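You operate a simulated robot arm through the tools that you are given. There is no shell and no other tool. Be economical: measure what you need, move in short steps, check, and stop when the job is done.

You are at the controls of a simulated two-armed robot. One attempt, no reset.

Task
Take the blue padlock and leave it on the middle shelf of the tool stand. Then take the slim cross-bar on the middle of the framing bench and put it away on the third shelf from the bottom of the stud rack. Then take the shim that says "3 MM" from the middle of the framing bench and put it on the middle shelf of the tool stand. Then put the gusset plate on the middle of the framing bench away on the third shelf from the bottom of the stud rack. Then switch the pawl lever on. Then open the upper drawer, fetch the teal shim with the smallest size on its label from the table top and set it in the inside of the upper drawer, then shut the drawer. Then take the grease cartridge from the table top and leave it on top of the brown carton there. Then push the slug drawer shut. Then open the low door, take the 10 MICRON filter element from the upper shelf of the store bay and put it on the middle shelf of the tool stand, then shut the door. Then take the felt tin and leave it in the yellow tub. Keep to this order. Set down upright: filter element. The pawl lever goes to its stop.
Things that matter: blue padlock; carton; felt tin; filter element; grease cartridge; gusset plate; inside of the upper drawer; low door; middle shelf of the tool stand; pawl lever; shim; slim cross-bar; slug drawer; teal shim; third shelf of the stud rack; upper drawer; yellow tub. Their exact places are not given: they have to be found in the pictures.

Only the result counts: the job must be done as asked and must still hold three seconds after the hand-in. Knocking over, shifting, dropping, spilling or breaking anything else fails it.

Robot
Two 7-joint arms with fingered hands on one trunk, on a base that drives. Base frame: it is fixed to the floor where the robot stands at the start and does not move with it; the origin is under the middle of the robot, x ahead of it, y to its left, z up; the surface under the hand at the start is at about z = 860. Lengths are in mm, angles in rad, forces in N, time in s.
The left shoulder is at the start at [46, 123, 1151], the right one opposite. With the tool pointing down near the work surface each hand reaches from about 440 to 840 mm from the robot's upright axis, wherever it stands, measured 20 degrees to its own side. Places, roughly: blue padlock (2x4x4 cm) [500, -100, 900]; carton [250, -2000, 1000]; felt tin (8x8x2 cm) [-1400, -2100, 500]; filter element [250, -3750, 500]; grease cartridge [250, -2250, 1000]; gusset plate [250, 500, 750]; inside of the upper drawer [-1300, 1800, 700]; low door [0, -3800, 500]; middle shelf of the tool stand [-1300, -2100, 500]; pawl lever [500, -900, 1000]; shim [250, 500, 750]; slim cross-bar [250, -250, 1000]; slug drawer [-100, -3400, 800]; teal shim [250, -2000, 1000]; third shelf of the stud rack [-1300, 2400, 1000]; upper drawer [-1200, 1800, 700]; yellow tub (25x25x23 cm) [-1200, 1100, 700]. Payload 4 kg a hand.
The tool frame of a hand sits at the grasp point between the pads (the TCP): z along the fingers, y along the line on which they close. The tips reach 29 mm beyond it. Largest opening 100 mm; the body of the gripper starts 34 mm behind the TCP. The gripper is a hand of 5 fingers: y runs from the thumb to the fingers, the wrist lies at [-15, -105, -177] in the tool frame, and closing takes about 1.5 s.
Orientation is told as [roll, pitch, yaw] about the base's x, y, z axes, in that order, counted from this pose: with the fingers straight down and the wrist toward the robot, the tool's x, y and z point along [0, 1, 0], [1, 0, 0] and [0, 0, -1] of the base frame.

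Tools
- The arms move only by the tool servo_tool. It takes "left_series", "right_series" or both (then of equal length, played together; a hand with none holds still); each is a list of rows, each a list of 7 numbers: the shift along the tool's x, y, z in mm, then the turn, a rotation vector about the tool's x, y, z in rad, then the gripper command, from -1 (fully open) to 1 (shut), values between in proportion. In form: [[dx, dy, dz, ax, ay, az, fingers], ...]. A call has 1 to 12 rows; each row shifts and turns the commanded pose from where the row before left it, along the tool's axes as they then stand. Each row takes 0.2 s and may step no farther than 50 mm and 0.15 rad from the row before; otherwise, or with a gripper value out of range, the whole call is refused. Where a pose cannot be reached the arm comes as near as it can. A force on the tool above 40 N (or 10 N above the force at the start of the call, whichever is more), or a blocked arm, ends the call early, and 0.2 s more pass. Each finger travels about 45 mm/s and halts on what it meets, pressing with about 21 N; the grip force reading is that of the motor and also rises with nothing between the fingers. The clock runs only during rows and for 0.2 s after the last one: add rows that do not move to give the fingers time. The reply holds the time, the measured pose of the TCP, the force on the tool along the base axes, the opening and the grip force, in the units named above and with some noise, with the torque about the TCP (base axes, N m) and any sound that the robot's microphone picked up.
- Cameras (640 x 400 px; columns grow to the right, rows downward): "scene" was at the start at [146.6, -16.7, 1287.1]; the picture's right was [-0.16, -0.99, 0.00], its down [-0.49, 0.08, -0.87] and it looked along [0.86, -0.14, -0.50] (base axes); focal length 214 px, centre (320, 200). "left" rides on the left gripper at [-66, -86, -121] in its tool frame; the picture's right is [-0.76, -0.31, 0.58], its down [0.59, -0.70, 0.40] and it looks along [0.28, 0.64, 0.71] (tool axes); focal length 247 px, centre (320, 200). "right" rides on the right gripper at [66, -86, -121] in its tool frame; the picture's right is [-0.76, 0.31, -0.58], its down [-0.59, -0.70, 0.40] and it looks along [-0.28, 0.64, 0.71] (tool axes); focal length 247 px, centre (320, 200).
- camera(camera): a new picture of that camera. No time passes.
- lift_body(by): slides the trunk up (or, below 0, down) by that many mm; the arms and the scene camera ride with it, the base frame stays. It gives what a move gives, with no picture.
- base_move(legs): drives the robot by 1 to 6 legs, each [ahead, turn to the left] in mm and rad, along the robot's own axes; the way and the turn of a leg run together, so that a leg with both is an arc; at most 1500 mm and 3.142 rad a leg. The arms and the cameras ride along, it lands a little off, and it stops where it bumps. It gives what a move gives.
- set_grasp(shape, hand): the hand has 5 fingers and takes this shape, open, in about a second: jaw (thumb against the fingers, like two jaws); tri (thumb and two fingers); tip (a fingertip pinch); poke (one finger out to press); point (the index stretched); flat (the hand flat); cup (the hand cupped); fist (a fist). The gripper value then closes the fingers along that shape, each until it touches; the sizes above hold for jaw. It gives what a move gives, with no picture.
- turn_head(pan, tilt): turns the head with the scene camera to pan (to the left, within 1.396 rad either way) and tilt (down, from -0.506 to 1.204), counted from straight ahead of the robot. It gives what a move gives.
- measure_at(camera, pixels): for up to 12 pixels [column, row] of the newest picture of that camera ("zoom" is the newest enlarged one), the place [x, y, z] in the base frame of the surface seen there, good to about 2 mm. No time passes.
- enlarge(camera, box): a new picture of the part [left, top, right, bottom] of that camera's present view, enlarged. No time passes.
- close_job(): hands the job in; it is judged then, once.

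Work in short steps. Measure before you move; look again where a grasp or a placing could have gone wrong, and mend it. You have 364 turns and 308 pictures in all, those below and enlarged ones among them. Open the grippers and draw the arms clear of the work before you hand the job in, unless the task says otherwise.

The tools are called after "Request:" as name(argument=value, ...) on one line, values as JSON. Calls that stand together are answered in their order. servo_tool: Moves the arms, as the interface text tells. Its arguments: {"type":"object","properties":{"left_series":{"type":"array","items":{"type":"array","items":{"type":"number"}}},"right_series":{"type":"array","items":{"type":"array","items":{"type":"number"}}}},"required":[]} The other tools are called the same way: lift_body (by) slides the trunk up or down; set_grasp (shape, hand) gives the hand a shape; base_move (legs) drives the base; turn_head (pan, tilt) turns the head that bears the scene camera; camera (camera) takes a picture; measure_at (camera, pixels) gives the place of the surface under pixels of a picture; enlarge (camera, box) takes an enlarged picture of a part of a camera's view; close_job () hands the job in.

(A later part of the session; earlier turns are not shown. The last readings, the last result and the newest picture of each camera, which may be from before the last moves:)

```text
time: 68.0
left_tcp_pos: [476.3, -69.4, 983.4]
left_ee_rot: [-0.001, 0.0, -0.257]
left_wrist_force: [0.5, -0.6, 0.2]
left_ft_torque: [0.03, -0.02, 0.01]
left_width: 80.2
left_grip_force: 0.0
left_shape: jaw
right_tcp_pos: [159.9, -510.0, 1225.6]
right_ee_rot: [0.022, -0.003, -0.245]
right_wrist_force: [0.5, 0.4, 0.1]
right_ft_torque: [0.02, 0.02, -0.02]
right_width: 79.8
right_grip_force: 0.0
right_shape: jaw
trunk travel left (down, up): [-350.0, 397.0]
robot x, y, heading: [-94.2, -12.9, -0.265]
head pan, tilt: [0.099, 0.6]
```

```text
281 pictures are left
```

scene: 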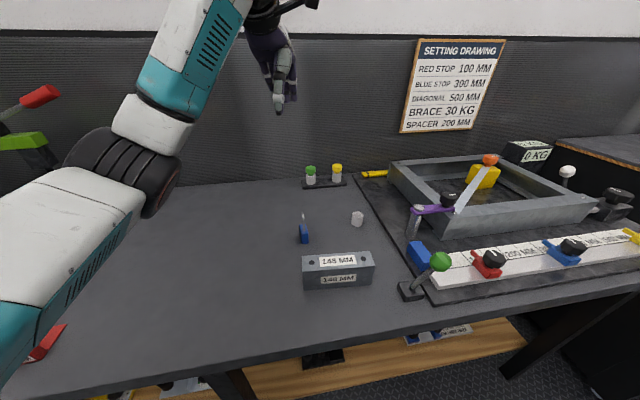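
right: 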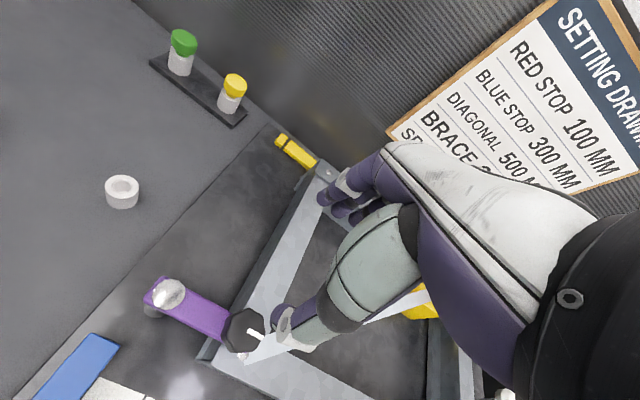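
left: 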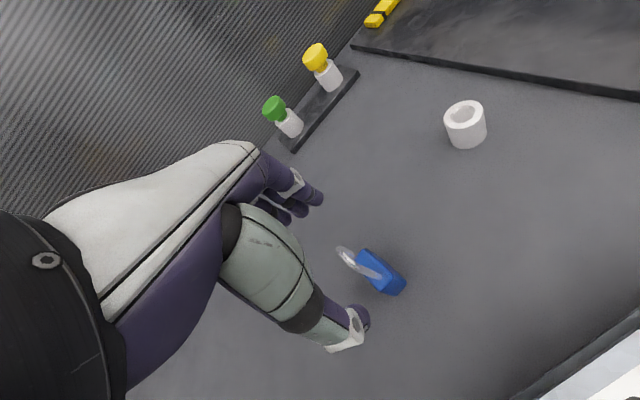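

In reach and centred. I yaw +0.15 to match the padlock, and lower in steps to TCP z 912 over the body.

Request:
servo_tool(left_series=[[0, 0, 10, 0, 0, -0.15, -0.6], [0, 0, 30, 0, 0, 0, -0.6], [0, 0, 15, 0, 0, 0, -0.6], [0, 0, 8, 0, 0, 0, -0.6], [0, 0, 8, 0, 0, 0, -0.6], [0, 0, 0, 0, 0, 0, -0.6]])

Request:
enlarge(camera="left", box=[240, 160, 440, 360])

Request:
enlarge(camera="scene", box=[240, 160, 360, 260])

```text
time: 69.6
left_tcp_pos: [496.4, -65.5, 961.9]
left_ee_rot: [0.003, -0.101, -0.09]
left_wrist_force: [-0.1, 0.2, -0.2]
left_ft_torque: [0.0, -0.03, -0.04]
left_width: 80.3
left_grip_force: 0.2
left_shape: jaw
right_tcp_pos: [156.1, -512.9, 1222.1]
right_ee_rot: [0.024, -0.005, -0.243]
right_wrist_force: [-0.5, -0.1, 0.2]
right_ft_torque: [0.02, -0.02, -0.03]
right_width: 79.6
right_grip_force: 0.1
right_shape: jaw
trunk travel left (down, up): [-350.0, 397.0]
robot x, y, heading: [-93.7, -11.5, -0.268]
head pan, tilt: [0.099, 0.6]
stopped in row 6 (left hand): the arm was blocked; the commanded pose is now the measured one
```

```text
2.00 times, centred on (340, 260) of left
```

zoom: 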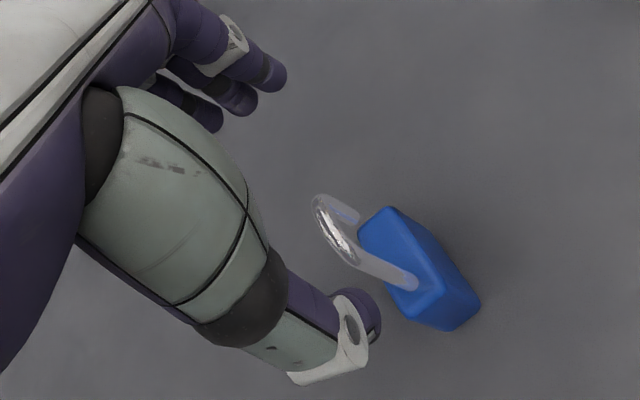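

```text
4.00 times, centred on (300, 210) of scene
```

zoom: 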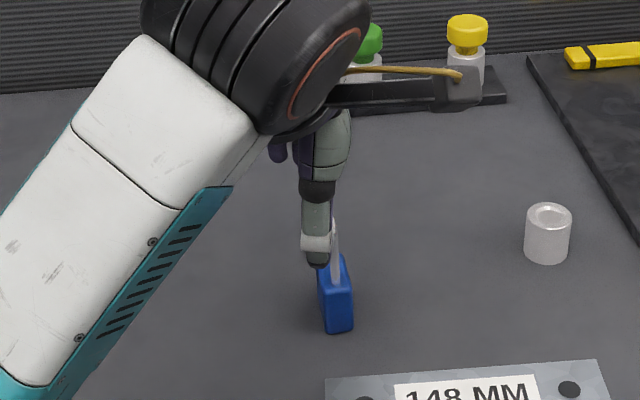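

The arm was blocked: the spot is too near the body. I raise the hand, back the base off 100 mm and turn a little more right, so the padlock is at mid-reach of the left arm.

Request:
servo_tool(left_series=[[0, 0, -45, 0, 0, 0, -0.6], [0, 0, -45, 0, 0, 0, -0.6], [0, 0, -40, 0, 0, 0, -0.6]])

Request:
base_move(legs=[[-100, 0], [0, -0.15]])

```text
time: 70.4
left_tcp_pos: [488.1, -69.2, 1085.1]
left_ee_rot: [0.002, -0.084, -0.093]
left_wrist_force: [-0.8, -1.2, -0.2]
left_ft_torque: [0.02, -0.01, -0.01]
left_width: 80.3
left_grip_force: 0.1
left_shape: jaw
right_tcp_pos: [159.7, -512.5, 1224.5]
right_ee_rot: [0.024, -0.004, -0.243]
right_wrist_force: [-0.3, -1.2, -1.0]
right_ft_torque: [0.01, -0.01, 0.01]
right_width: 79.9
right_grip_force: 0.1
right_shape: jaw
trunk travel left (down, up): [-350.0, 397.0]
robot x, y, heading: [-95.8, -13.6, -0.261]
head pan, tilt: [0.099, 0.6]
```

```text
time: 72.2
left_tcp_pos: [378.0, -125.3, 1085.5]
left_ee_rot: [0.0, -0.087, -0.24]
left_wrist_force: [-0.8, 0.6, 0.4]
left_ft_torque: [-0.02, -0.03, -0.03]
left_width: 80.2
left_grip_force: 0.0
left_shape: jaw
right_tcp_pos: [-11.9, -516.4, 1226.7]
right_ee_rot: [0.019, -0.004, -0.392]
right_wrist_force: [-0.1, -0.1, -0.1]
right_ft_torque: [-0.04, 0.0, 0.01]
right_width: 79.9
right_grip_force: 0.1
right_shape: jaw
trunk travel left (down, up): [-350.0, 397.0]
robot x, y, heading: [-187.9, 11.5, -0.419]
head pan, tilt: [0.099, 0.6]
```

I straighten the tool and go to (475, −70, 990) with the left hand.

Request:
servo_tool(left_series=[[0, 0, 0, 0.087, 0, -0.08, -0.6], [22, 31, 5, 0, 0, 0, -0.6], [22, 31, 30, 0, 0, 0, -0.6], [23, 31, 30, 0, 0, 0, -0.6], [0, 0, 30, 0, 0, 0, -0.6], [0, 0, 0, 0, 0, 0, -0.6]])

Request:
enlarge(camera="left", box=[240, 160, 440, 360])

```text
time: 73.6
left_tcp_pos: [481.0, -74.3, 988.6]
left_ee_rot: [-0.004, 0.0, -0.163]
left_wrist_force: [-0.3, -0.1, -0.4]
left_ft_torque: [0.0, -0.02, -0.03]
left_width: 80.4
left_grip_force: 0.1
left_shape: jaw
right_tcp_pos: [-11.8, -517.2, 1225.8]
right_ee_rot: [0.023, -0.004, -0.391]
right_wrist_force: [-0.3, 0.3, -0.1]
right_ft_torque: [0.0, -0.01, 0.04]
right_width: 80.1
right_grip_force: 0.1
right_shape: jaw
trunk travel left (down, up): [-350.0, 397.0]
robot x, y, heading: [-190.5, 12.2, -0.418]
head pan, tilt: [0.099, 0.6]
```

```text
2.00 times, centred on (340, 260) of left
```

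zoom: 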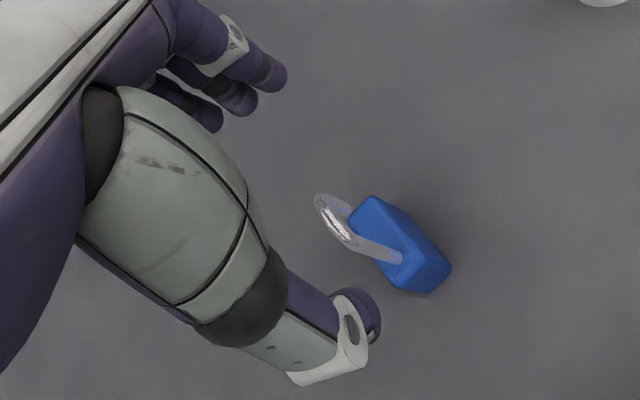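

Reachable now. I measure the padlock's top face from this view to centre exactly.

Request:
measure_at(camera="zoom", pixels=[[375, 200], [352, 212], [410, 288], [448, 270], [390, 225], [425, 255], [325, 205], [395, 255]])

```text
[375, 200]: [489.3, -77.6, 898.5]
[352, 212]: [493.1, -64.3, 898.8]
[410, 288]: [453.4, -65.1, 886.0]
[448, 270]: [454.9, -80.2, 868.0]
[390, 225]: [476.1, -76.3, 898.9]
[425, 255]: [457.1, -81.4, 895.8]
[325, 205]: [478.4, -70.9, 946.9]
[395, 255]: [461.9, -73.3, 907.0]
```

Centre is (474.5, −72), nearly square with the axes. I align and lower to z ≈ 913.

Request:
servo_tool(left_series=[[1, -6.5, 0, 0, 0, -0.11, -0.4], [0, 0, 25, 0, 0, 0, -0.4], [0, 0, 25, 0, 0, 0, -0.4], [0, 0, 15, 0, 0, 0, -0.4], [0, 0, 10, 0, 0, 0, -0.4], [0, 0, 0, 0, 0, 0, -0.4]])

Request:
enlarge(camera="left", box=[240, 160, 440, 360])

Request:
enlarge(camera="scene", box=[240, 160, 360, 260])

```text
time: 75.0
left_tcp_pos: [475.1, -75.1, 912.5]
left_ee_rot: [-0.003, 0.001, -0.054]
left_wrist_force: [0.3, -0.2, -0.3]
left_ft_torque: [-0.01, 0.0, 0.01]
left_width: 70.5
left_grip_force: 0.1
left_shape: jaw
right_tcp_pos: [-11.3, -517.7, 1225.6]
right_ee_rot: [0.023, -0.003, -0.39]
right_wrist_force: [0.5, 0.2, 0.3]
right_ft_torque: [0.02, 0.02, 0.01]
right_width: 80.0
right_grip_force: 0.1
right_shape: jaw
trunk travel left (down, up): [-350.0, 397.0]
robot x, y, heading: [-185.1, 14.1, -0.414]
head pan, tilt: [0.099, 0.6]
```

```text
2.00 times, centred on (340, 260) of left
```

zoom: 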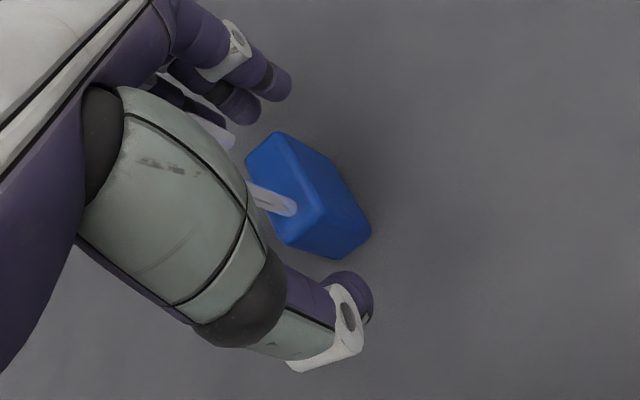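

```text
4.00 times, centred on (300, 210) of scene
```

zoom: 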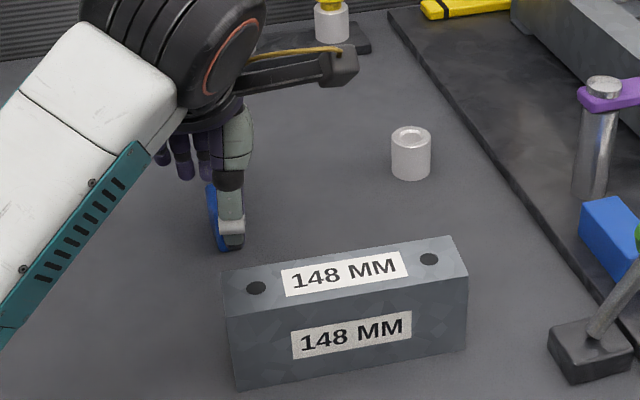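

The thumb sits slightly right of the padlock's centre; I shift 4 mm to +y and close.

Request:
servo_tool(left_series=[[4.5, -1, 0, 0, 0, 0, -0.4], [0, 0, 0, 0, 0, 0, 0], [0, 0, 0, 0, 0, 0, 0.6], [0, 0, 0, 0, 0, 0, 1], [0, 0, 0, 0, 0, 0, 1], [0, 0, 0, 0, 0, 0, 1], [0, 0, 0, 0, 0, 0, 1]])

Request:
enlarge(camera="left", box=[240, 160, 440, 360])

```text
time: 76.6
left_tcp_pos: [474.2, -69.2, 914.5]
left_ee_rot: [-0.003, 0.003, -0.053]
left_wrist_force: [-0.2, 0.4, -0.1]
left_ft_torque: [0.01, -0.01, 0.02]
left_width: 35.0
left_grip_force: 21.4
left_shape: jaw
right_tcp_pos: [-11.8, -517.5, 1225.2]
right_ee_rot: [0.022, -0.003, -0.393]
right_wrist_force: [0.1, 0.1, -0.6]
right_ft_torque: [-0.01, 0.0, -0.01]
right_width: 79.7
right_grip_force: 0.0
right_shape: jaw
trunk travel left (down, up): [-350.0, 397.0]
robot x, y, heading: [-189.8, 11.5, -0.417]
head pan, tilt: [0.099, 0.6]
```

```text
2.00 times, centred on (340, 260) of left
```

zoom: 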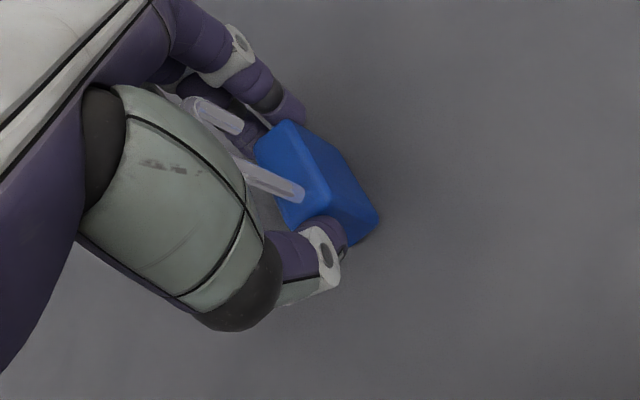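

Gripped, width 35. I lift it.

Request:
servo_tool(left_series=[[0, 0, -20, 0, 0, 0, 1], [0, 0, -40, 0, 0, 0, 1], [0, 0, -45, 0, 0, 0, 1], [0, 0, -45, 0, 0, 0, 1], [0, 0, -45, 0, 0, 0, 1], [0, 0, -45, 0, 0, 0, 1]])

Request:
camera(camera="left")

Request:
camera(camera="scene")

```text
time: 78.0
left_tcp_pos: [471.7, -69.4, 1156.4]
left_ee_rot: [-0.001, 0.0, -0.051]
left_wrist_force: [-0.4, -0.1, -2.5]
left_ft_torque: [0.0, -0.05, 0.01]
left_width: 34.9
left_grip_force: 21.0
left_shape: jaw
right_tcp_pos: [-12.5, -518.4, 1226.4]
right_ee_rot: [0.022, -0.005, -0.392]
right_wrist_force: [-0.3, 0.4, 1.0]
right_ft_torque: [0.01, 0.01, 0.0]
right_width: 79.7
right_grip_force: 0.0
right_shape: jaw
trunk travel left (down, up): [-350.0, 397.0]
robot x, y, heading: [-190.6, 7.1, -0.414]
head pan, tilt: [0.099, 0.6]
```

```text
274 pictures are left
```

left: 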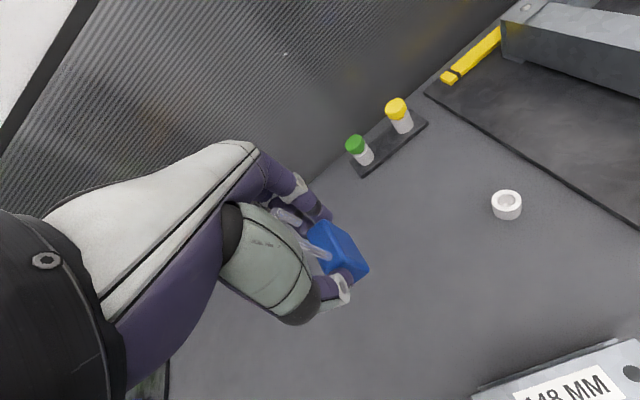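

```text
273 pictures are left
```

scene: 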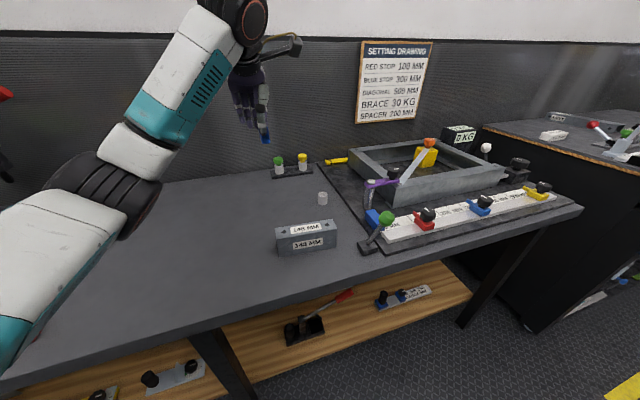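

The padlock is held firmly. I drive to the tool stand: back off, turn along the aisle, and go down it.

Request:
base_move(legs=[[-400, 0], [0, -1.157], [950, 0], [950, 0]])

Request:
base_move(legs=[[0, -1.571]])

Request:
turn_head(pan=0.2, tilt=0.75)

Request:
camera(camera="scene")

```text
time: 92.5
left_tcp_pos: [-370.8, -2348.6, 1155.6]
left_ee_rot: [-0.005, 0.0, -1.225]
left_wrist_force: [0.1, 0.2, -1.3]
left_ft_torque: [0.03, 0.0, 0.03]
left_width: 35.2
left_grip_force: 20.9
left_shape: jaw
right_tcp_pos: [-972.4, -2077.0, 1225.6]
right_ee_rot: [0.021, -0.005, -1.565]
right_wrist_force: [0.6, -0.2, -0.2]
right_ft_torque: [-0.01, -0.01, 0.01]
right_width: 79.7
right_grip_force: 0.1
right_shape: jaw
trunk travel left (down, up): [-350.0, 397.0]
robot x, y, heading: [-548.6, -1706.8, -1.59]
head pan, tilt: [0.099, 0.6]
```

```text
time: 96.8
left_tcp_pos: [-1192.1, -1893.8, 1156.2]
left_ee_rot: [-0.003, 0.001, -2.786]
left_wrist_force: [-0.9, 0.8, -2.6]
left_ft_torque: [-0.01, 0.01, -0.01]
left_width: 34.8
left_grip_force: 21.4
left_shape: jaw
right_tcp_pos: [-924.7, -1289.7, 1225.9]
right_ee_rot: [0.022, -0.004, -3.127]
right_wrist_force: [-0.3, 0.1, -0.2]
right_ft_torque: [-0.01, -0.01, -0.03]
right_width: 80.1
right_grip_force: 0.1
right_shape: jaw
trunk travel left (down, up): [-350.0, 397.0]
robot x, y, heading: [-552.3, -1708.9, 3.132]
head pan, tilt: [0.099, 0.6]
```

```text
time: 97.5
left_tcp_pos: [-1191.3, -1894.0, 1155.1]
left_ee_rot: [-0.003, 0.002, -2.788]
left_wrist_force: [-0.3, 0.1, -1.7]
left_ft_torque: [0.01, 0.0, -0.02]
left_width: 34.9
left_grip_force: 21.0
left_shape: jaw
right_tcp_pos: [-924.7, -1290.5, 1226.2]
right_ee_rot: [0.023, -0.004, -3.126]
right_wrist_force: [0.9, -0.2, 0.1]
right_ft_torque: [0.0, 0.01, 0.01]
right_width: 80.0
right_grip_force: 0.1
right_shape: jaw
trunk travel left (down, up): [-350.0, 397.0]
robot x, y, heading: [-554.2, -1707.0, 3.131]
head pan, tilt: [0.201, 0.75]
```

```text
272 pictures are left
```

scene: 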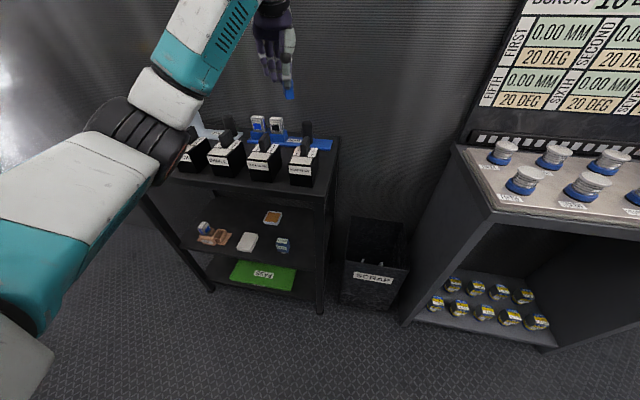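

The hand is above the stand now. I measure the objects on the middle shelf and the posts before backing off and lowering.

Request:
measure_at(camera="scene", pixels=[[283, 240], [283, 252], [247, 247], [240, 250], [256, 250], [272, 217], [222, 240], [300, 262], [322, 285], [265, 262], [310, 245], [200, 235]])

Request:
enlarge(camera="scene", box=[170, 180, 350, 300])

```text
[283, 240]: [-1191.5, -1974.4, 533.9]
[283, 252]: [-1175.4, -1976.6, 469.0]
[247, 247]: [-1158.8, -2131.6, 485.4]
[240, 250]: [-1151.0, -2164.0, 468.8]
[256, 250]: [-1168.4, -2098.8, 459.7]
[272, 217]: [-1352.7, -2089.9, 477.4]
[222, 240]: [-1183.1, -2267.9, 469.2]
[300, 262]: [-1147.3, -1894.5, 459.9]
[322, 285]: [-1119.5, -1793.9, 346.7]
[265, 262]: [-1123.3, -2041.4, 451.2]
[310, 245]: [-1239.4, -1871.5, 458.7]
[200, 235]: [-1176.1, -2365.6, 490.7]
```

```text
3.33 times, centred on (260, 240) of scene
```

zoom: 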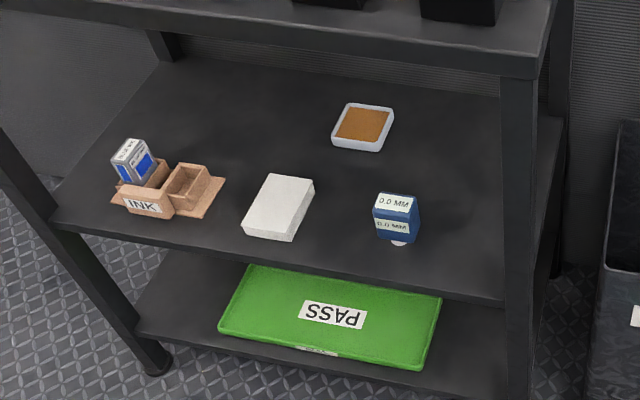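

Gap for the padlock: between the blue gauge (y −1995) and the white block (y −2095). I back off 250 mm, lower the trunk, and then set the arm height.

Request:
base_move(legs=[[-250, 0]])

Request:
lift_body(by=-350)

```text
time: 99.5
left_tcp_pos: [-987.8, -1897.4, 1155.2]
left_ee_rot: [-0.003, 0.003, -2.782]
left_wrist_force: [-0.3, -0.1, -2.0]
left_ft_torque: [-0.03, -0.01, 0.0]
left_width: 34.7
left_grip_force: 21.1
left_shape: jaw
right_tcp_pos: [-723.4, -1294.3, 1226.4]
right_ee_rot: [0.026, -0.001, -3.12]
right_wrist_force: [0.3, -0.2, -1.0]
right_ft_torque: [-0.03, -0.03, 0.01]
right_width: 79.6
right_grip_force: 0.0
right_shape: jaw
trunk travel left (down, up): [-350.0, 397.0]
robot x, y, heading: [-351.4, -1716.0, -3.137]
head pan, tilt: [0.201, 0.75]
stopped in leg 1: the robot was blocked; the commanded pose is now the measured one
```

```text
time: 102.9
left_tcp_pos: [-987.4, -1898.2, 804.6]
left_ee_rot: [-0.004, 0.004, -2.782]
left_wrist_force: [0.2, -1.2, -1.4]
left_ft_torque: [-0.02, -0.01, -0.04]
left_width: 34.5
left_grip_force: 21.3
left_shape: jaw
right_tcp_pos: [-792.7, -1293.6, 812.0]
right_ee_rot: [0.032, 0.214, -3.115]
right_wrist_force: [0.5, 1.0, 0.0]
right_ft_torque: [-0.01, 0.01, 0.05]
right_width: 79.8
right_grip_force: 0.1
right_shape: jaw
trunk travel left (down, up): [0.0, 747.0]
robot x, y, heading: [-349.4, -1707.1, -3.14]
head pan, tilt: [0.201, 0.75]
```

The base bumped at x −351 and the right arm was pushed while lowering. I look to the right to see what it touches.

Request:
turn_head(pan=-1.39, tilt=0.5)

Request:
camera(camera="scene")

```text
time: 104.6
left_tcp_pos: [-987.0, -1898.4, 804.9]
left_ee_rot: [-0.002, 0.003, -2.783]
left_wrist_force: [-0.1, 1.0, -2.2]
left_ft_torque: [0.01, -0.01, -0.01]
left_width: 34.3
left_grip_force: 20.9
left_shape: jaw
right_tcp_pos: [-793.2, -1291.4, 810.4]
right_ee_rot: [0.032, 0.214, -3.113]
right_wrist_force: [0.2, -0.5, -0.5]
right_ft_torque: [0.01, -0.05, 0.01]
right_width: 79.7
right_grip_force: 0.0
right_shape: jaw
trunk travel left (down, up): [0.0, 747.0]
robot x, y, heading: [-349.2, -1713.2, -3.138]
head pan, tilt: [-1.389, 0.499]
```

```text
270 pictures are left
```

scene: 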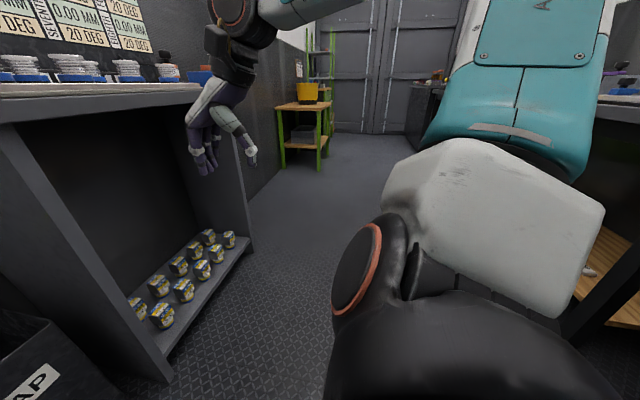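

The right elbow sticks out backward and evidently touched the table behind. I undo: raise the trunk, drive forward again, then fold the right arm into a better posture.

Request:
lift_body(by=350)

Request:
base_move(legs=[[180, 0]])

Request:
camera(camera="scene")

```text
time: 108.0
left_tcp_pos: [-988.5, -1898.0, 1154.1]
left_ee_rot: [0.0, 0.006, -2.782]
left_wrist_force: [0.0, -0.5, -0.8]
left_ft_torque: [0.04, -0.01, -0.02]
left_width: 34.7
left_grip_force: 20.9
left_shape: jaw
right_tcp_pos: [-792.7, -1292.6, 1160.1]
right_ee_rot: [0.032, 0.213, -3.116]
right_wrist_force: [-0.2, 0.0, -0.3]
right_ft_torque: [-0.03, -0.02, -0.02]
right_width: 80.2
right_grip_force: 0.0
right_shape: jaw
trunk travel left (down, up): [-350.0, 397.0]
robot x, y, heading: [-349.8, -1713.8, -3.144]
head pan, tilt: [-1.389, 0.499]
```

```text
time: 109.5
left_tcp_pos: [-1167.7, -1899.3, 1153.4]
left_ee_rot: [0.0, 0.005, -2.782]
left_wrist_force: [-0.1, 0.0, -1.9]
left_ft_torque: [-0.02, -0.01, 0.01]
left_width: 34.7
left_grip_force: 20.9
left_shape: jaw
right_tcp_pos: [-973.6, -1293.3, 1160.9]
right_ee_rot: [0.033, 0.213, -3.115]
right_wrist_force: [0.2, -0.8, 1.3]
right_ft_torque: [0.0, 0.0, -0.02]
right_width: 79.9
right_grip_force: 0.1
right_shape: jaw
trunk travel left (down, up): [-350.0, 397.0]
robot x, y, heading: [-532.0, -1708.7, -3.149]
head pan, tilt: [-1.389, 0.499]
```

```text
269 pictures are left
```

scene: 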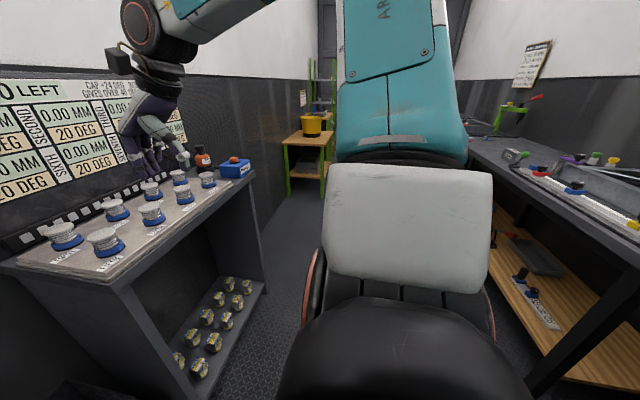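

Nothing was displaced. I unwind the right arm: correct the tilt and turn it yaw +90° (the posture in which its elbow lay to the side), then judge.

Request:
servo_tool(right_series=[[0, 0, 0, -0.1, 0, 0, -0.6], [0, 0, 0, -0.11, 0, 0, -0.6], [5, 5, 0, 0, 0, -0.145, -0.6], [5, 5, 0, 0, 0, -0.145, -0.6], [5, 5, 0, 0, 0, -0.145, -0.6], [5, 5, 0, 0, 0, -0.145, -0.6], [0, 0, 0, 0, 0, -0.145, -0.6], [0, 0, 0, 0, 0, -0.145, -0.6], [0, 0, 0, 0, 0, -0.145, -0.6], [0, 0, 0, 0, 0, -0.145, -0.6]])

Request:
camera(camera="scene")

```text
time: 111.7
left_tcp_pos: [-1167.1, -1898.9, 1154.8]
left_ee_rot: [-0.002, 0.004, -2.782]
left_wrist_force: [-0.3, 0.0, -1.6]
left_ft_torque: [0.03, -0.02, -0.02]
left_width: 34.7
left_grip_force: 20.6
left_shape: jaw
right_tcp_pos: [-987.3, -1314.2, 1162.4]
right_ee_rot: [0.014, -0.028, -1.959]
right_wrist_force: [0.2, -0.2, 0.3]
right_ft_torque: [-0.02, -0.02, 0.01]
right_width: 79.8
right_grip_force: 0.1
right_shape: jaw
trunk travel left (down, up): [-350.0, 397.0]
robot x, y, heading: [-529.9, -1708.1, -3.138]
head pan, tilt: [-1.389, 0.499]
```

```text
268 pictures are left
```

scene: 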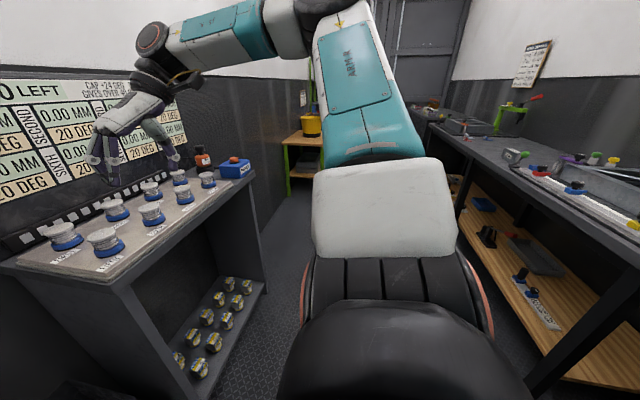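

The right elbow is up, as it was at the start. I test whether stretching the right arm forward (over the free gap at height 1160) lets the elbow come down.

Request:
servo_tool(right_series=[[-16, 41.5, 0, 0, 0, 0, -0.6], [-16, 41.5, 0, 0, 0, 0, -0.6], [-16, 41.5, 0, 0, 0, 0, -0.6], [-16, 41.5, 0, 0, 0, 0, -0.6], [-16, 41.5, 0, 0, 0, 0, -0.6], [-16, 41.5, 0, 0, 0, 0, -0.6], [0, 0, 0, 0, 0, 0.13, -0.6], [0, 0, 0, 0, 0, 0.13, -0.6], [0, 0, 0, 0, 0, 0.13, -0.6], [0, 0, 0, 0, 0, 0.13, -0.6], [0, 0, 0, 0, 0, 0.13, -0.6], [0, 0, 0, 0, 0, 0.13, -0.6]])

Request:
turn_head(pan=-0.7, tilt=0.3)

Request:
camera(camera="scene")

```text
time: 114.3
left_tcp_pos: [-1166.8, -1897.5, 1155.0]
left_ee_rot: [-0.002, 0.004, -2.782]
left_wrist_force: [0.3, 0.3, -1.3]
left_ft_torque: [-0.03, -0.01, 0.01]
left_width: 34.6
left_grip_force: 20.3
left_shape: jaw
right_tcp_pos: [-1168.6, -1482.4, 1165.4]
right_ee_rot: [0.036, -0.013, -2.734]
right_wrist_force: [0.2, 1.1, 0.3]
right_ft_torque: [0.02, 0.01, -0.01]
right_width: 79.6
right_grip_force: 0.0
right_shape: jaw
right hand out of reach, approached as far as the arm can: row 12
trunk travel left (down, up): [-350.0, 397.0]
robot x, y, heading: [-527.8, -1709.5, -3.144]
head pan, tilt: [-1.389, 0.499]
```

```text
time: 115.4
left_tcp_pos: [-1167.4, -1899.4, 1153.8]
left_ee_rot: [-0.002, 0.004, -2.782]
left_wrist_force: [0.0, -0.3, -0.9]
left_ft_torque: [0.02, 0.0, -0.03]
left_width: 35.0
left_grip_force: 21.3
left_shape: jaw
right_tcp_pos: [-1169.8, -1483.6, 1165.3]
right_ee_rot: [0.036, -0.013, -2.73]
right_wrist_force: [-0.1, -0.7, -0.3]
right_ft_torque: [0.01, -0.03, -0.03]
right_width: 80.1
right_grip_force: 0.0
right_shape: jaw
trunk travel left (down, up): [-350.0, 397.0]
robot x, y, heading: [-529.2, -1712.9, -3.141]
head pan, tilt: [-0.7, 0.3]
```

```text
267 pictures are left
```

scene: 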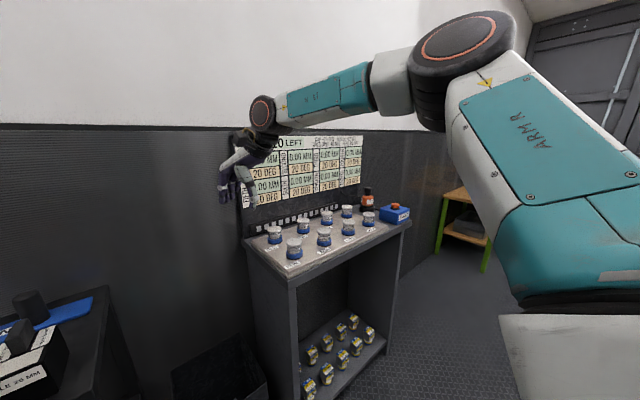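

The right arm stays elbow-up, usable only with yaw ≥ 0.4; I will use the left one for most work. I return the right hand to its earlier parking place clear of the counter.

Request:
servo_tool(right_series=[[0, 0, 0, 0, 0, -0.13, -0.6], [0, 0, 0, 0, 0, -0.13, -0.6], [0, 0, 0, 0, 0, -0.13, -0.6], [0, 0, 0, 0, 0, -0.13, -0.6], [0, 0, 0, 0, 0, -0.13, -0.6], [0, 0, 0, 0, 0, -0.13, -0.6], [16, -41.5, 0, 0, 0, 0, -0.6], [16, -41.5, 0, 0, 0, 0, -0.6], [16, -41.5, 0, 0, 0, 0, -0.6], [16, -41.5, 0, 0, 0, 0, -0.6], [16, -41.5, 0, 0, 0, 0, -0.6]])

Request:
base_move(legs=[[-120, 0]])

Request:
lift_body(by=-350)

Request:
turn_head(pan=0.2, tilt=0.6)

Request:
camera(camera="scene")

```text
time: 117.8
left_tcp_pos: [-1165.7, -1898.2, 1156.2]
left_ee_rot: [-0.002, 0.001, -2.783]
left_wrist_force: [-0.5, 0.9, -1.8]
left_ft_torque: [0.0, 0.0, -0.02]
left_width: 34.9
left_grip_force: 20.6
left_shape: jaw
right_tcp_pos: [-1012.7, -1321.8, 1163.1]
right_ee_rot: [0.013, -0.028, -1.961]
right_wrist_force: [0.9, 0.1, -0.7]
right_ft_torque: [-0.03, 0.0, 0.0]
right_width: 79.8
right_grip_force: 0.1
right_shape: jaw
trunk travel left (down, up): [-350.0, 397.0]
robot x, y, heading: [-530.5, -1709.5, -3.142]
head pan, tilt: [-0.7, 0.3]
```

```text
time: 119.0
left_tcp_pos: [-1044.9, -1899.6, 1156.4]
left_ee_rot: [-0.002, 0.002, -2.779]
left_wrist_force: [0.7, 0.7, -1.9]
left_ft_torque: [0.01, 0.02, 0.0]
left_width: 34.5
left_grip_force: 21.4
left_shape: jaw
right_tcp_pos: [-894.1, -1323.6, 1163.0]
right_ee_rot: [0.013, -0.028, -1.957]
right_wrist_force: [0.8, 0.5, 0.2]
right_ft_torque: [-0.02, 0.03, -0.02]
right_width: 80.0
right_grip_force: 0.0
right_shape: jaw
trunk travel left (down, up): [-350.0, 397.0]
robot x, y, heading: [-411.4, -1712.7, -3.136]
head pan, tilt: [-0.7, 0.3]
```

```text
time: 122.4
left_tcp_pos: [-1046.1, -1899.5, 804.7]
left_ee_rot: [0.0, 0.002, -2.779]
left_wrist_force: [0.0, -0.3, -1.1]
left_ft_torque: [0.0, -0.01, -0.02]
left_width: 34.9
left_grip_force: 21.5
left_shape: jaw
right_tcp_pos: [-895.4, -1323.9, 814.3]
right_ee_rot: [0.013, -0.029, -1.958]
right_wrist_force: [-0.3, -0.3, -0.8]
right_ft_torque: [0.0, -0.02, 0.01]
right_width: 80.2
right_grip_force: 0.1
right_shape: jaw
trunk travel left (down, up): [0.0, 747.0]
robot x, y, heading: [-409.2, -1713.0, -3.139]
head pan, tilt: [-0.7, 0.3]
```

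```text
time: 123.6
left_tcp_pos: [-1046.0, -1900.1, 804.3]
left_ee_rot: [-0.003, 0.003, -2.777]
left_wrist_force: [-0.7, 0.4, -2.2]
left_ft_torque: [0.0, -0.03, -0.02]
left_width: 34.9
left_grip_force: 21.2
left_shape: jaw
right_tcp_pos: [-895.2, -1323.5, 812.4]
right_ee_rot: [0.014, -0.027, -1.959]
right_wrist_force: [0.5, 0.4, 0.1]
right_ft_torque: [0.01, -0.03, -0.02]
right_width: 79.9
right_grip_force: 0.1
right_shape: jaw
trunk travel left (down, up): [0.0, 747.0]
robot x, y, heading: [-409.6, -1710.9, -3.135]
head pan, tilt: [0.201, 0.6]
```

```text
266 pictures are left
```

scene: 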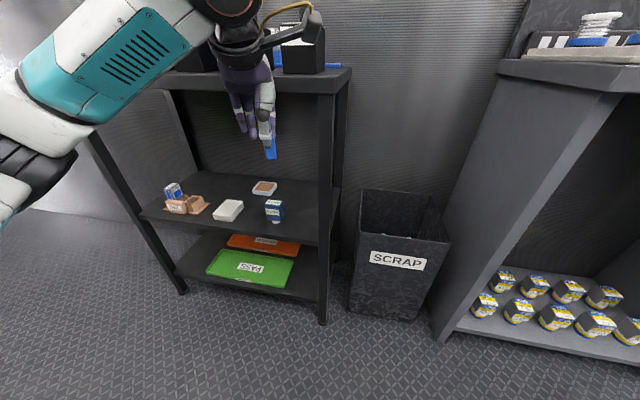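

Clear view. I move the left hand to y −2045, x −1000, z 575 in front of the shelf, then yaw to face it squarely.

Request:
servo_tool(left_series=[[25, -6, 20, 0, 0, 0, 1], [25, 1, 42, 0, 0, 0, 1], [25, 3, 42, 0, 0, 0, 1], [25, 3, 42, 0, 0, 0, 1], [26, 3, 42, 0, 0, 0, 1], [26, 3, 42, 0, 0, 0, 1], [0, 0, 0, 0, 0, 0.12, 1], [0, 0, 0, 0, 0, 0.12, 1], [0, 0, 0, 0, 0, 0.12, 1], [0, 0, 0, 0, 0, 0, 1]])

Request:
camera(camera="scene")

```text
time: 125.8
left_tcp_pos: [-998.7, -2045.2, 572.6]
left_ee_rot: [-0.003, 0.003, -3.141]
left_wrist_force: [0.1, 0.1, -0.7]
left_ft_torque: [-0.04, 0.01, 0.03]
left_width: 33.5
left_grip_force: 21.2
left_shape: jaw
right_tcp_pos: [-895.7, -1324.8, 812.2]
right_ee_rot: [0.014, -0.025, -1.957]
right_wrist_force: [0.0, 0.5, -0.5]
right_ft_torque: [-0.01, 0.02, -0.03]
right_width: 79.7
right_grip_force: 0.0
right_shape: jaw
trunk travel left (down, up): [0.0, 747.0]
robot x, y, heading: [-405.8, -1714.5, -3.14]
head pan, tilt: [0.201, 0.6]
```

```text
265 pictures are left
```

scene: 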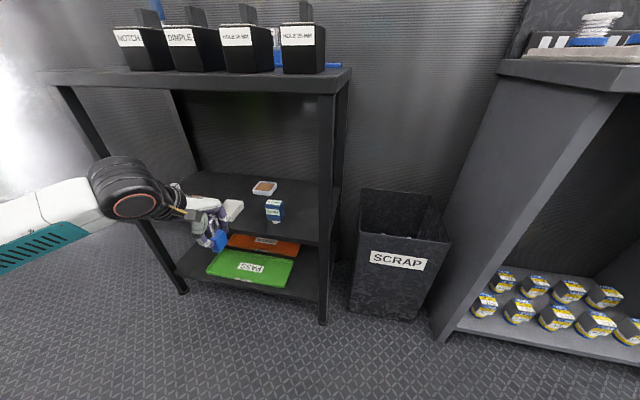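

Aligned. I drive 185 mm forward so the hand comes over the shelf's front.

Request:
base_move(legs=[[185, 0]])

Request:
camera(camera="left")

Request:
camera(camera="scene")

```text
time: 127.3
left_tcp_pos: [-1163.9, -2041.5, 572.2]
left_ee_rot: [-0.002, 0.006, 3.14]
left_wrist_force: [0.8, 0.5, -1.2]
left_ft_torque: [0.02, 0.0, 0.02]
left_width: 33.6
left_grip_force: 20.8
left_shape: jaw
right_tcp_pos: [-1053.2, -1322.4, 810.8]
right_ee_rot: [0.025, -0.019, -1.951]
right_wrist_force: [2.1, -0.9, -0.8]
right_ft_torque: [0.02, 0.11, 0.03]
right_width: 79.9
right_grip_force: 0.1
right_shape: jaw
trunk travel left (down, up): [0.0, 747.0]
robot x, y, heading: [-574.6, -1711.9, 3.141]
head pan, tilt: [0.201, 0.6]
stopped in leg 1: the force on the tool passed its limit at 88 N (the readings are from after the stop); the commanded pose is now the measured one
```

```text
264 pictures are left
```

left: 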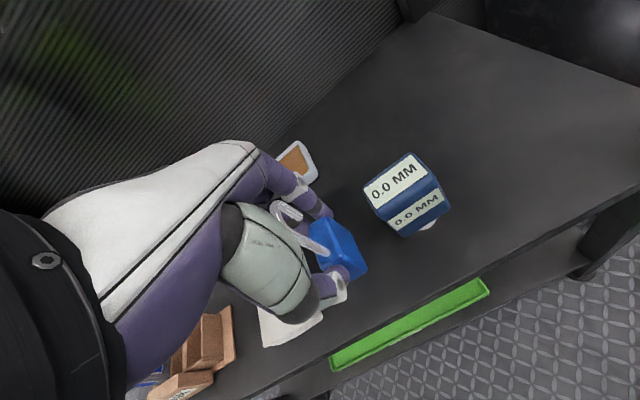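

```text
263 pictures are left
```

scene: 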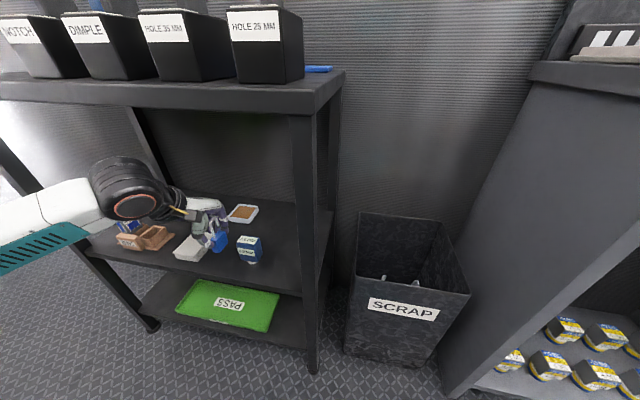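

The right hand touched the counter's edge and stopped the base; the left hand is already over the shelf. I draw the right hand back, reach 20 mm deeper with the left and lower the padlock.

Request:
servo_tool(right_series=[[28, -11, 0, 0, 0, 0, -0.6], [28, -11, 0, 0, 0, 0, -0.6], [28, -11, 0, 0, 0, 0, -0.6], [0, 0, 0, 0, 0, 0, -0.6]], left_series=[[0, 10, 0, 0, 0, 0, 1], [0, 10, 20, 0, 0, 0, 1], [0, 0, 20, 0, 0, 0, 1], [0, 0, 10, 0, 0, 0, 1]])

Request:
camera(camera="left")

Request:
enlarge(camera="scene", box=[130, 180, 290, 280])

```text
time: 128.3
left_tcp_pos: [-1185.1, -2042.4, 522.0]
left_ee_rot: [-0.005, 0.004, 3.139]
left_wrist_force: [-0.8, 0.5, -1.7]
left_ft_torque: [0.03, 0.02, 0.02]
left_width: 33.4
left_grip_force: 21.3
left_shape: jaw
right_tcp_pos: [-961.1, -1324.6, 812.2]
right_ee_rot: [0.026, -0.02, -1.951]
right_wrist_force: [0.5, -0.3, 0.0]
right_ft_torque: [0.01, 0.02, 0.01]
right_width: 79.7
right_grip_force: 0.1
right_shape: jaw
trunk travel left (down, up): [0.0, 747.0]
robot x, y, heading: [-568.1, -1710.0, 3.142]
head pan, tilt: [0.201, 0.6]
```

```text
262 pictures are left
```

left: 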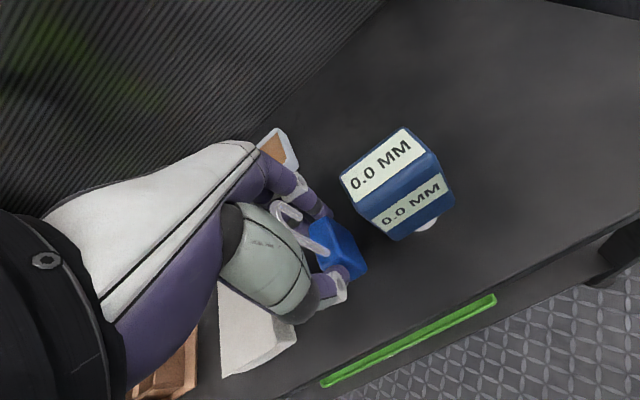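

```text
4.00 times, centred on (210, 230) of scene
```

zoom: 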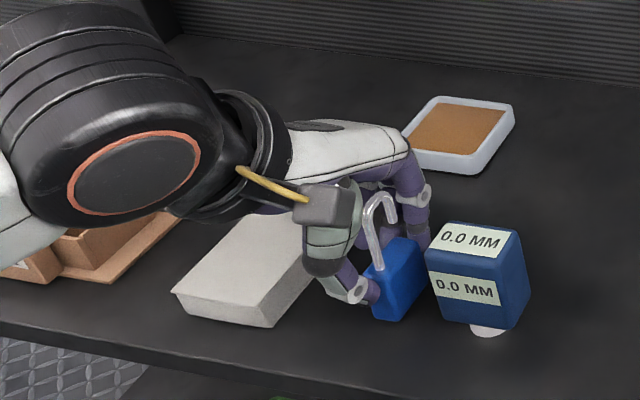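

Good spot, about 6 mm above the shelf. I lower the rest, open, and look.

Request:
servo_tool(left_series=[[0, 0, 5, 0, 0, 0, 1], [0, 0, 3, 0, 0, 0, 1], [0, 0, 0, 0, 0, 0, 0.5], [0, 0, 0, 0, 0, 0, 0.1], [0, 0, 0, 0, 0, 0, -0.2], [0, 0, 0, 0, 0, 0, -0.2], [0, 0, 0, 0, 0, 0, -0.2]])

Request:
enlarge(camera="scene", box=[130, 180, 290, 280])

```text
time: 129.9
left_tcp_pos: [-1183.2, -2041.2, 514.6]
left_ee_rot: [-0.003, 0.005, 3.139]
left_wrist_force: [0.3, 1.0, 0.1]
left_ft_torque: [0.02, 0.02, -0.04]
left_width: 59.6
left_grip_force: 0.1
left_shape: jaw
right_tcp_pos: [-960.9, -1325.2, 813.0]
right_ee_rot: [0.027, -0.021, -1.952]
right_wrist_force: [0.7, -0.9, -0.3]
right_ft_torque: [-0.04, -0.02, 0.01]
right_width: 80.1
right_grip_force: 0.0
right_shape: jaw
trunk travel left (down, up): [0.0, 747.0]
robot x, y, heading: [-568.7, -1713.5, 3.144]
head pan, tilt: [0.201, 0.6]
```

```text
4.00 times, centred on (210, 230) of scene
```

zoom: 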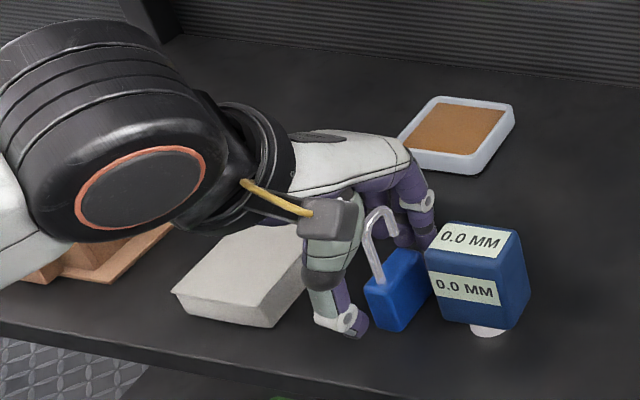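

The padlock stands on the shelf. I raise 78 mm (tips above the shackle, hand below the top shelf) and back the base out.

Request:
servo_tool(left_series=[[0, 0, -26, 0, 0, 0, -0.3], [0, 0, -26, 0, 0, 0, -0.3], [0, 0, -26, 0, 0, 0, -0.3], [0, 0, 0, 0, 0, 0, -0.3]])

Request:
base_move(legs=[[-160, 0]])

Request:
camera(camera="scene")

```text
time: 130.9
left_tcp_pos: [-1184.2, -2043.0, 591.7]
left_ee_rot: [-0.003, 0.005, 3.139]
left_wrist_force: [0.3, 0.2, 0.1]
left_ft_torque: [-0.02, -0.01, 0.0]
left_width: 64.9
left_grip_force: 0.0
left_shape: jaw
right_tcp_pos: [-960.9, -1325.9, 812.7]
right_ee_rot: [0.026, -0.021, -1.951]
right_wrist_force: [-0.3, 0.0, 0.4]
right_ft_torque: [-0.04, -0.04, 0.04]
right_width: 79.7
right_grip_force: 0.0
right_shape: jaw
trunk travel left (down, up): [0.0, 747.0]
robot x, y, heading: [-568.5, -1711.0, 3.143]
head pan, tilt: [0.201, 0.6]
```

```text
time: 132.3
left_tcp_pos: [-1027.0, -2040.8, 591.2]
left_ee_rot: [-0.003, 0.004, 3.136]
left_wrist_force: [1.0, 0.2, -0.7]
left_ft_torque: [-0.02, 0.04, 0.04]
left_width: 64.7
left_grip_force: 0.0
left_shape: jaw
right_tcp_pos: [-801.8, -1323.8, 812.0]
right_ee_rot: [0.026, -0.021, -1.955]
right_wrist_force: [0.4, 0.0, 0.1]
right_ft_torque: [-0.01, 0.0, -0.01]
right_width: 80.0
right_grip_force: 0.1
right_shape: jaw
trunk travel left (down, up): [0.0, 747.0]
robot x, y, heading: [-411.2, -1708.6, 3.14]
head pan, tilt: [0.201, 0.6]
```

```text
259 pictures are left
```

scene: 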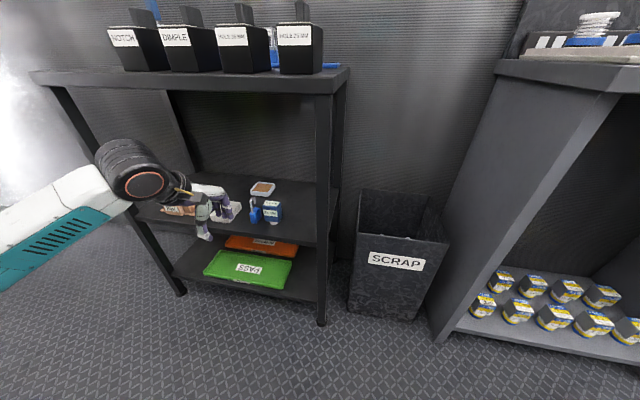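

The padlock stands on the middle shelf. Next the framing bench: I raise the trunk, turn to the aisle and drive back to look at the bench from the front.

Request:
lift_body(by=500)

Request:
base_move(legs=[[0, -1.571], [1000, 0], [900, 0], [0, -1.571]])

Request:
turn_head(pan=0.0, tilt=0.55)

Request:
camera(camera="scene")

```text
refused: 500 is not a number from -400 to 400
```

```text
time: 134.1
left_tcp_pos: [-1098.8, -1850.6, 590.8]
left_ee_rot: [0.019, 0.021, 2.858]
left_wrist_force: [0.8, -4.9, -0.2]
left_ft_torque: [0.21, 0.02, 0.07]
left_width: 65.1
left_grip_force: 0.0
left_shape: jaw
right_tcp_pos: [-666.0, -1224.0, 812.5]
right_ee_rot: [0.028, -0.022, -2.262]
right_wrist_force: [-0.8, -1.3, -0.6]
right_ft_torque: [0.01, 0.01, 0.01]
right_width: 79.6
right_grip_force: 0.0
right_shape: jaw
trunk travel left (down, up): [0.0, 747.0]
robot x, y, heading: [-411.4, -1710.6, 2.828]
head pan, tilt: [0.201, 0.6]
stopped in leg 1: the force on the tool passed its limit at 117 N (the readings are from after the stop); the commanded pose is now the measured one
```

```text
time: 134.8
left_tcp_pos: [-1099.5, -1850.0, 590.9]
left_ee_rot: [0.019, 0.018, 2.857]
left_wrist_force: [0.7, -6.4, -1.5]
left_ft_torque: [0.35, -0.04, 0.15]
left_width: 64.9
left_grip_force: 0.0
left_shape: jaw
right_tcp_pos: [-665.0, -1226.0, 812.6]
right_ee_rot: [0.028, -0.02, -2.261]
right_wrist_force: [0.4, -0.2, -0.9]
right_ft_torque: [0.01, 0.01, -0.01]
right_width: 79.8
right_grip_force: 0.0
right_shape: jaw
trunk travel left (down, up): [0.0, 747.0]
robot x, y, heading: [-408.7, -1713.9, 2.833]
head pan, tilt: [0.0, 0.55]
```

```text
258 pictures are left
```

scene: 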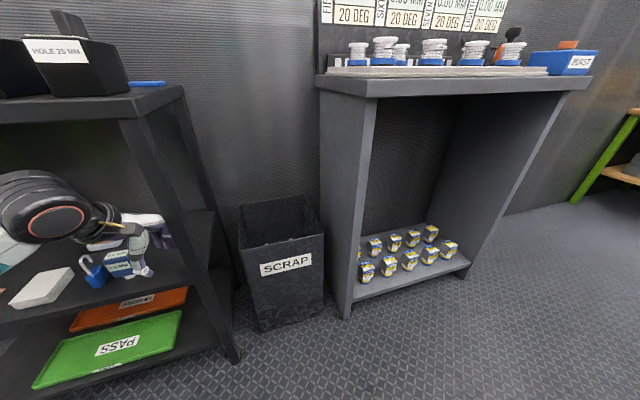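

The lift call was refused and the hand touched the stand's post during the turn. I turn back the same way and check the shelf.

Request:
base_move(legs=[[0, 0.31]])

Request:
turn_head(pan=0.3, tilt=0.5)

Request:
camera(camera="scene")

```text
time: 136.2
left_tcp_pos: [-1022.4, -2056.8, 591.3]
left_ee_rot: [0.021, 0.02, -3.109]
left_wrist_force: [0.1, -0.9, 0.1]
left_ft_torque: [0.01, -0.02, 0.02]
left_width: 64.8
left_grip_force: 0.1
left_shape: jaw
right_tcp_pos: [-804.3, -1327.1, 811.9]
right_ee_rot: [0.029, -0.022, -1.946]
right_wrist_force: [0.1, -0.3, -1.0]
right_ft_torque: [-0.02, -0.02, 0.03]
right_width: 79.9
right_grip_force: 0.2
right_shape: jaw
trunk travel left (down, up): [0.0, 747.0]
robot x, y, heading: [-414.5, -1711.7, -3.132]
head pan, tilt: [0.0, 0.55]
```

```text
time: 137.0
left_tcp_pos: [-1021.9, -2058.0, 590.5]
left_ee_rot: [0.018, 0.019, -3.11]
left_wrist_force: [0.4, 1.4, -0.3]
left_ft_torque: [0.02, 0.02, -0.01]
left_width: 64.9
left_grip_force: 0.0
left_shape: jaw
right_tcp_pos: [-804.9, -1328.4, 812.0]
right_ee_rot: [0.027, -0.024, -1.944]
right_wrist_force: [-0.2, -0.1, 0.1]
right_ft_torque: [0.01, -0.03, 0.01]
right_width: 80.0
right_grip_force: 0.1
right_shape: jaw
trunk travel left (down, up): [0.0, 747.0]
robot x, y, heading: [-413.6, -1711.0, -3.136]
head pan, tilt: [0.3, 0.499]
```

```text
257 pictures are left
```

scene: 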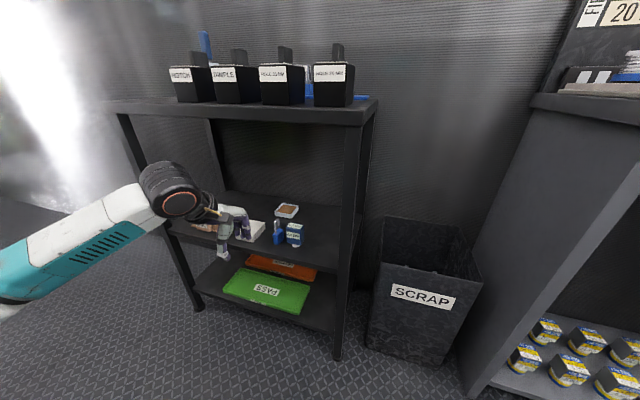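

Everything on the shelf stands as before. Now lift first, in allowed steps.

Request:
lift_body(by=400)

Request:
lift_body(by=120)

```text
time: 140.8
left_tcp_pos: [-1022.7, -2057.3, 990.4]
left_ee_rot: [0.019, 0.021, -3.109]
left_wrist_force: [0.5, 0.6, 0.3]
left_ft_torque: [-0.01, 0.03, 0.0]
left_width: 65.0
left_grip_force: 0.0
left_shape: jaw
right_tcp_pos: [-804.6, -1326.3, 1212.9]
right_ee_rot: [0.027, -0.023, -1.948]
right_wrist_force: [-0.1, 0.3, -0.5]
right_ft_torque: [0.02, 0.0, 0.01]
right_width: 79.9
right_grip_force: 0.0
right_shape: jaw
trunk travel left (down, up): [-400.0, 347.0]
robot x, y, heading: [-412.6, -1715.4, -3.136]
head pan, tilt: [0.3, 0.499]
```

```text
time: 142.3
left_tcp_pos: [-1022.6, -2057.3, 1110.2]
left_ee_rot: [0.02, 0.021, -3.11]
left_wrist_force: [0.5, -0.5, -0.4]
left_ft_torque: [-0.01, -0.01, 0.03]
left_width: 64.7
left_grip_force: 0.1
left_shape: jaw
right_tcp_pos: [-804.0, -1327.2, 1332.8]
right_ee_rot: [0.026, -0.024, -1.946]
right_wrist_force: [-0.6, 0.5, 0.3]
right_ft_torque: [-0.03, 0.03, -0.01]
right_width: 79.9
right_grip_force: 0.0
right_shape: jaw
trunk travel left (down, up): [-520.0, 227.0]
robot x, y, heading: [-413.3, -1714.4, -3.136]
head pan, tilt: [0.3, 0.499]
```

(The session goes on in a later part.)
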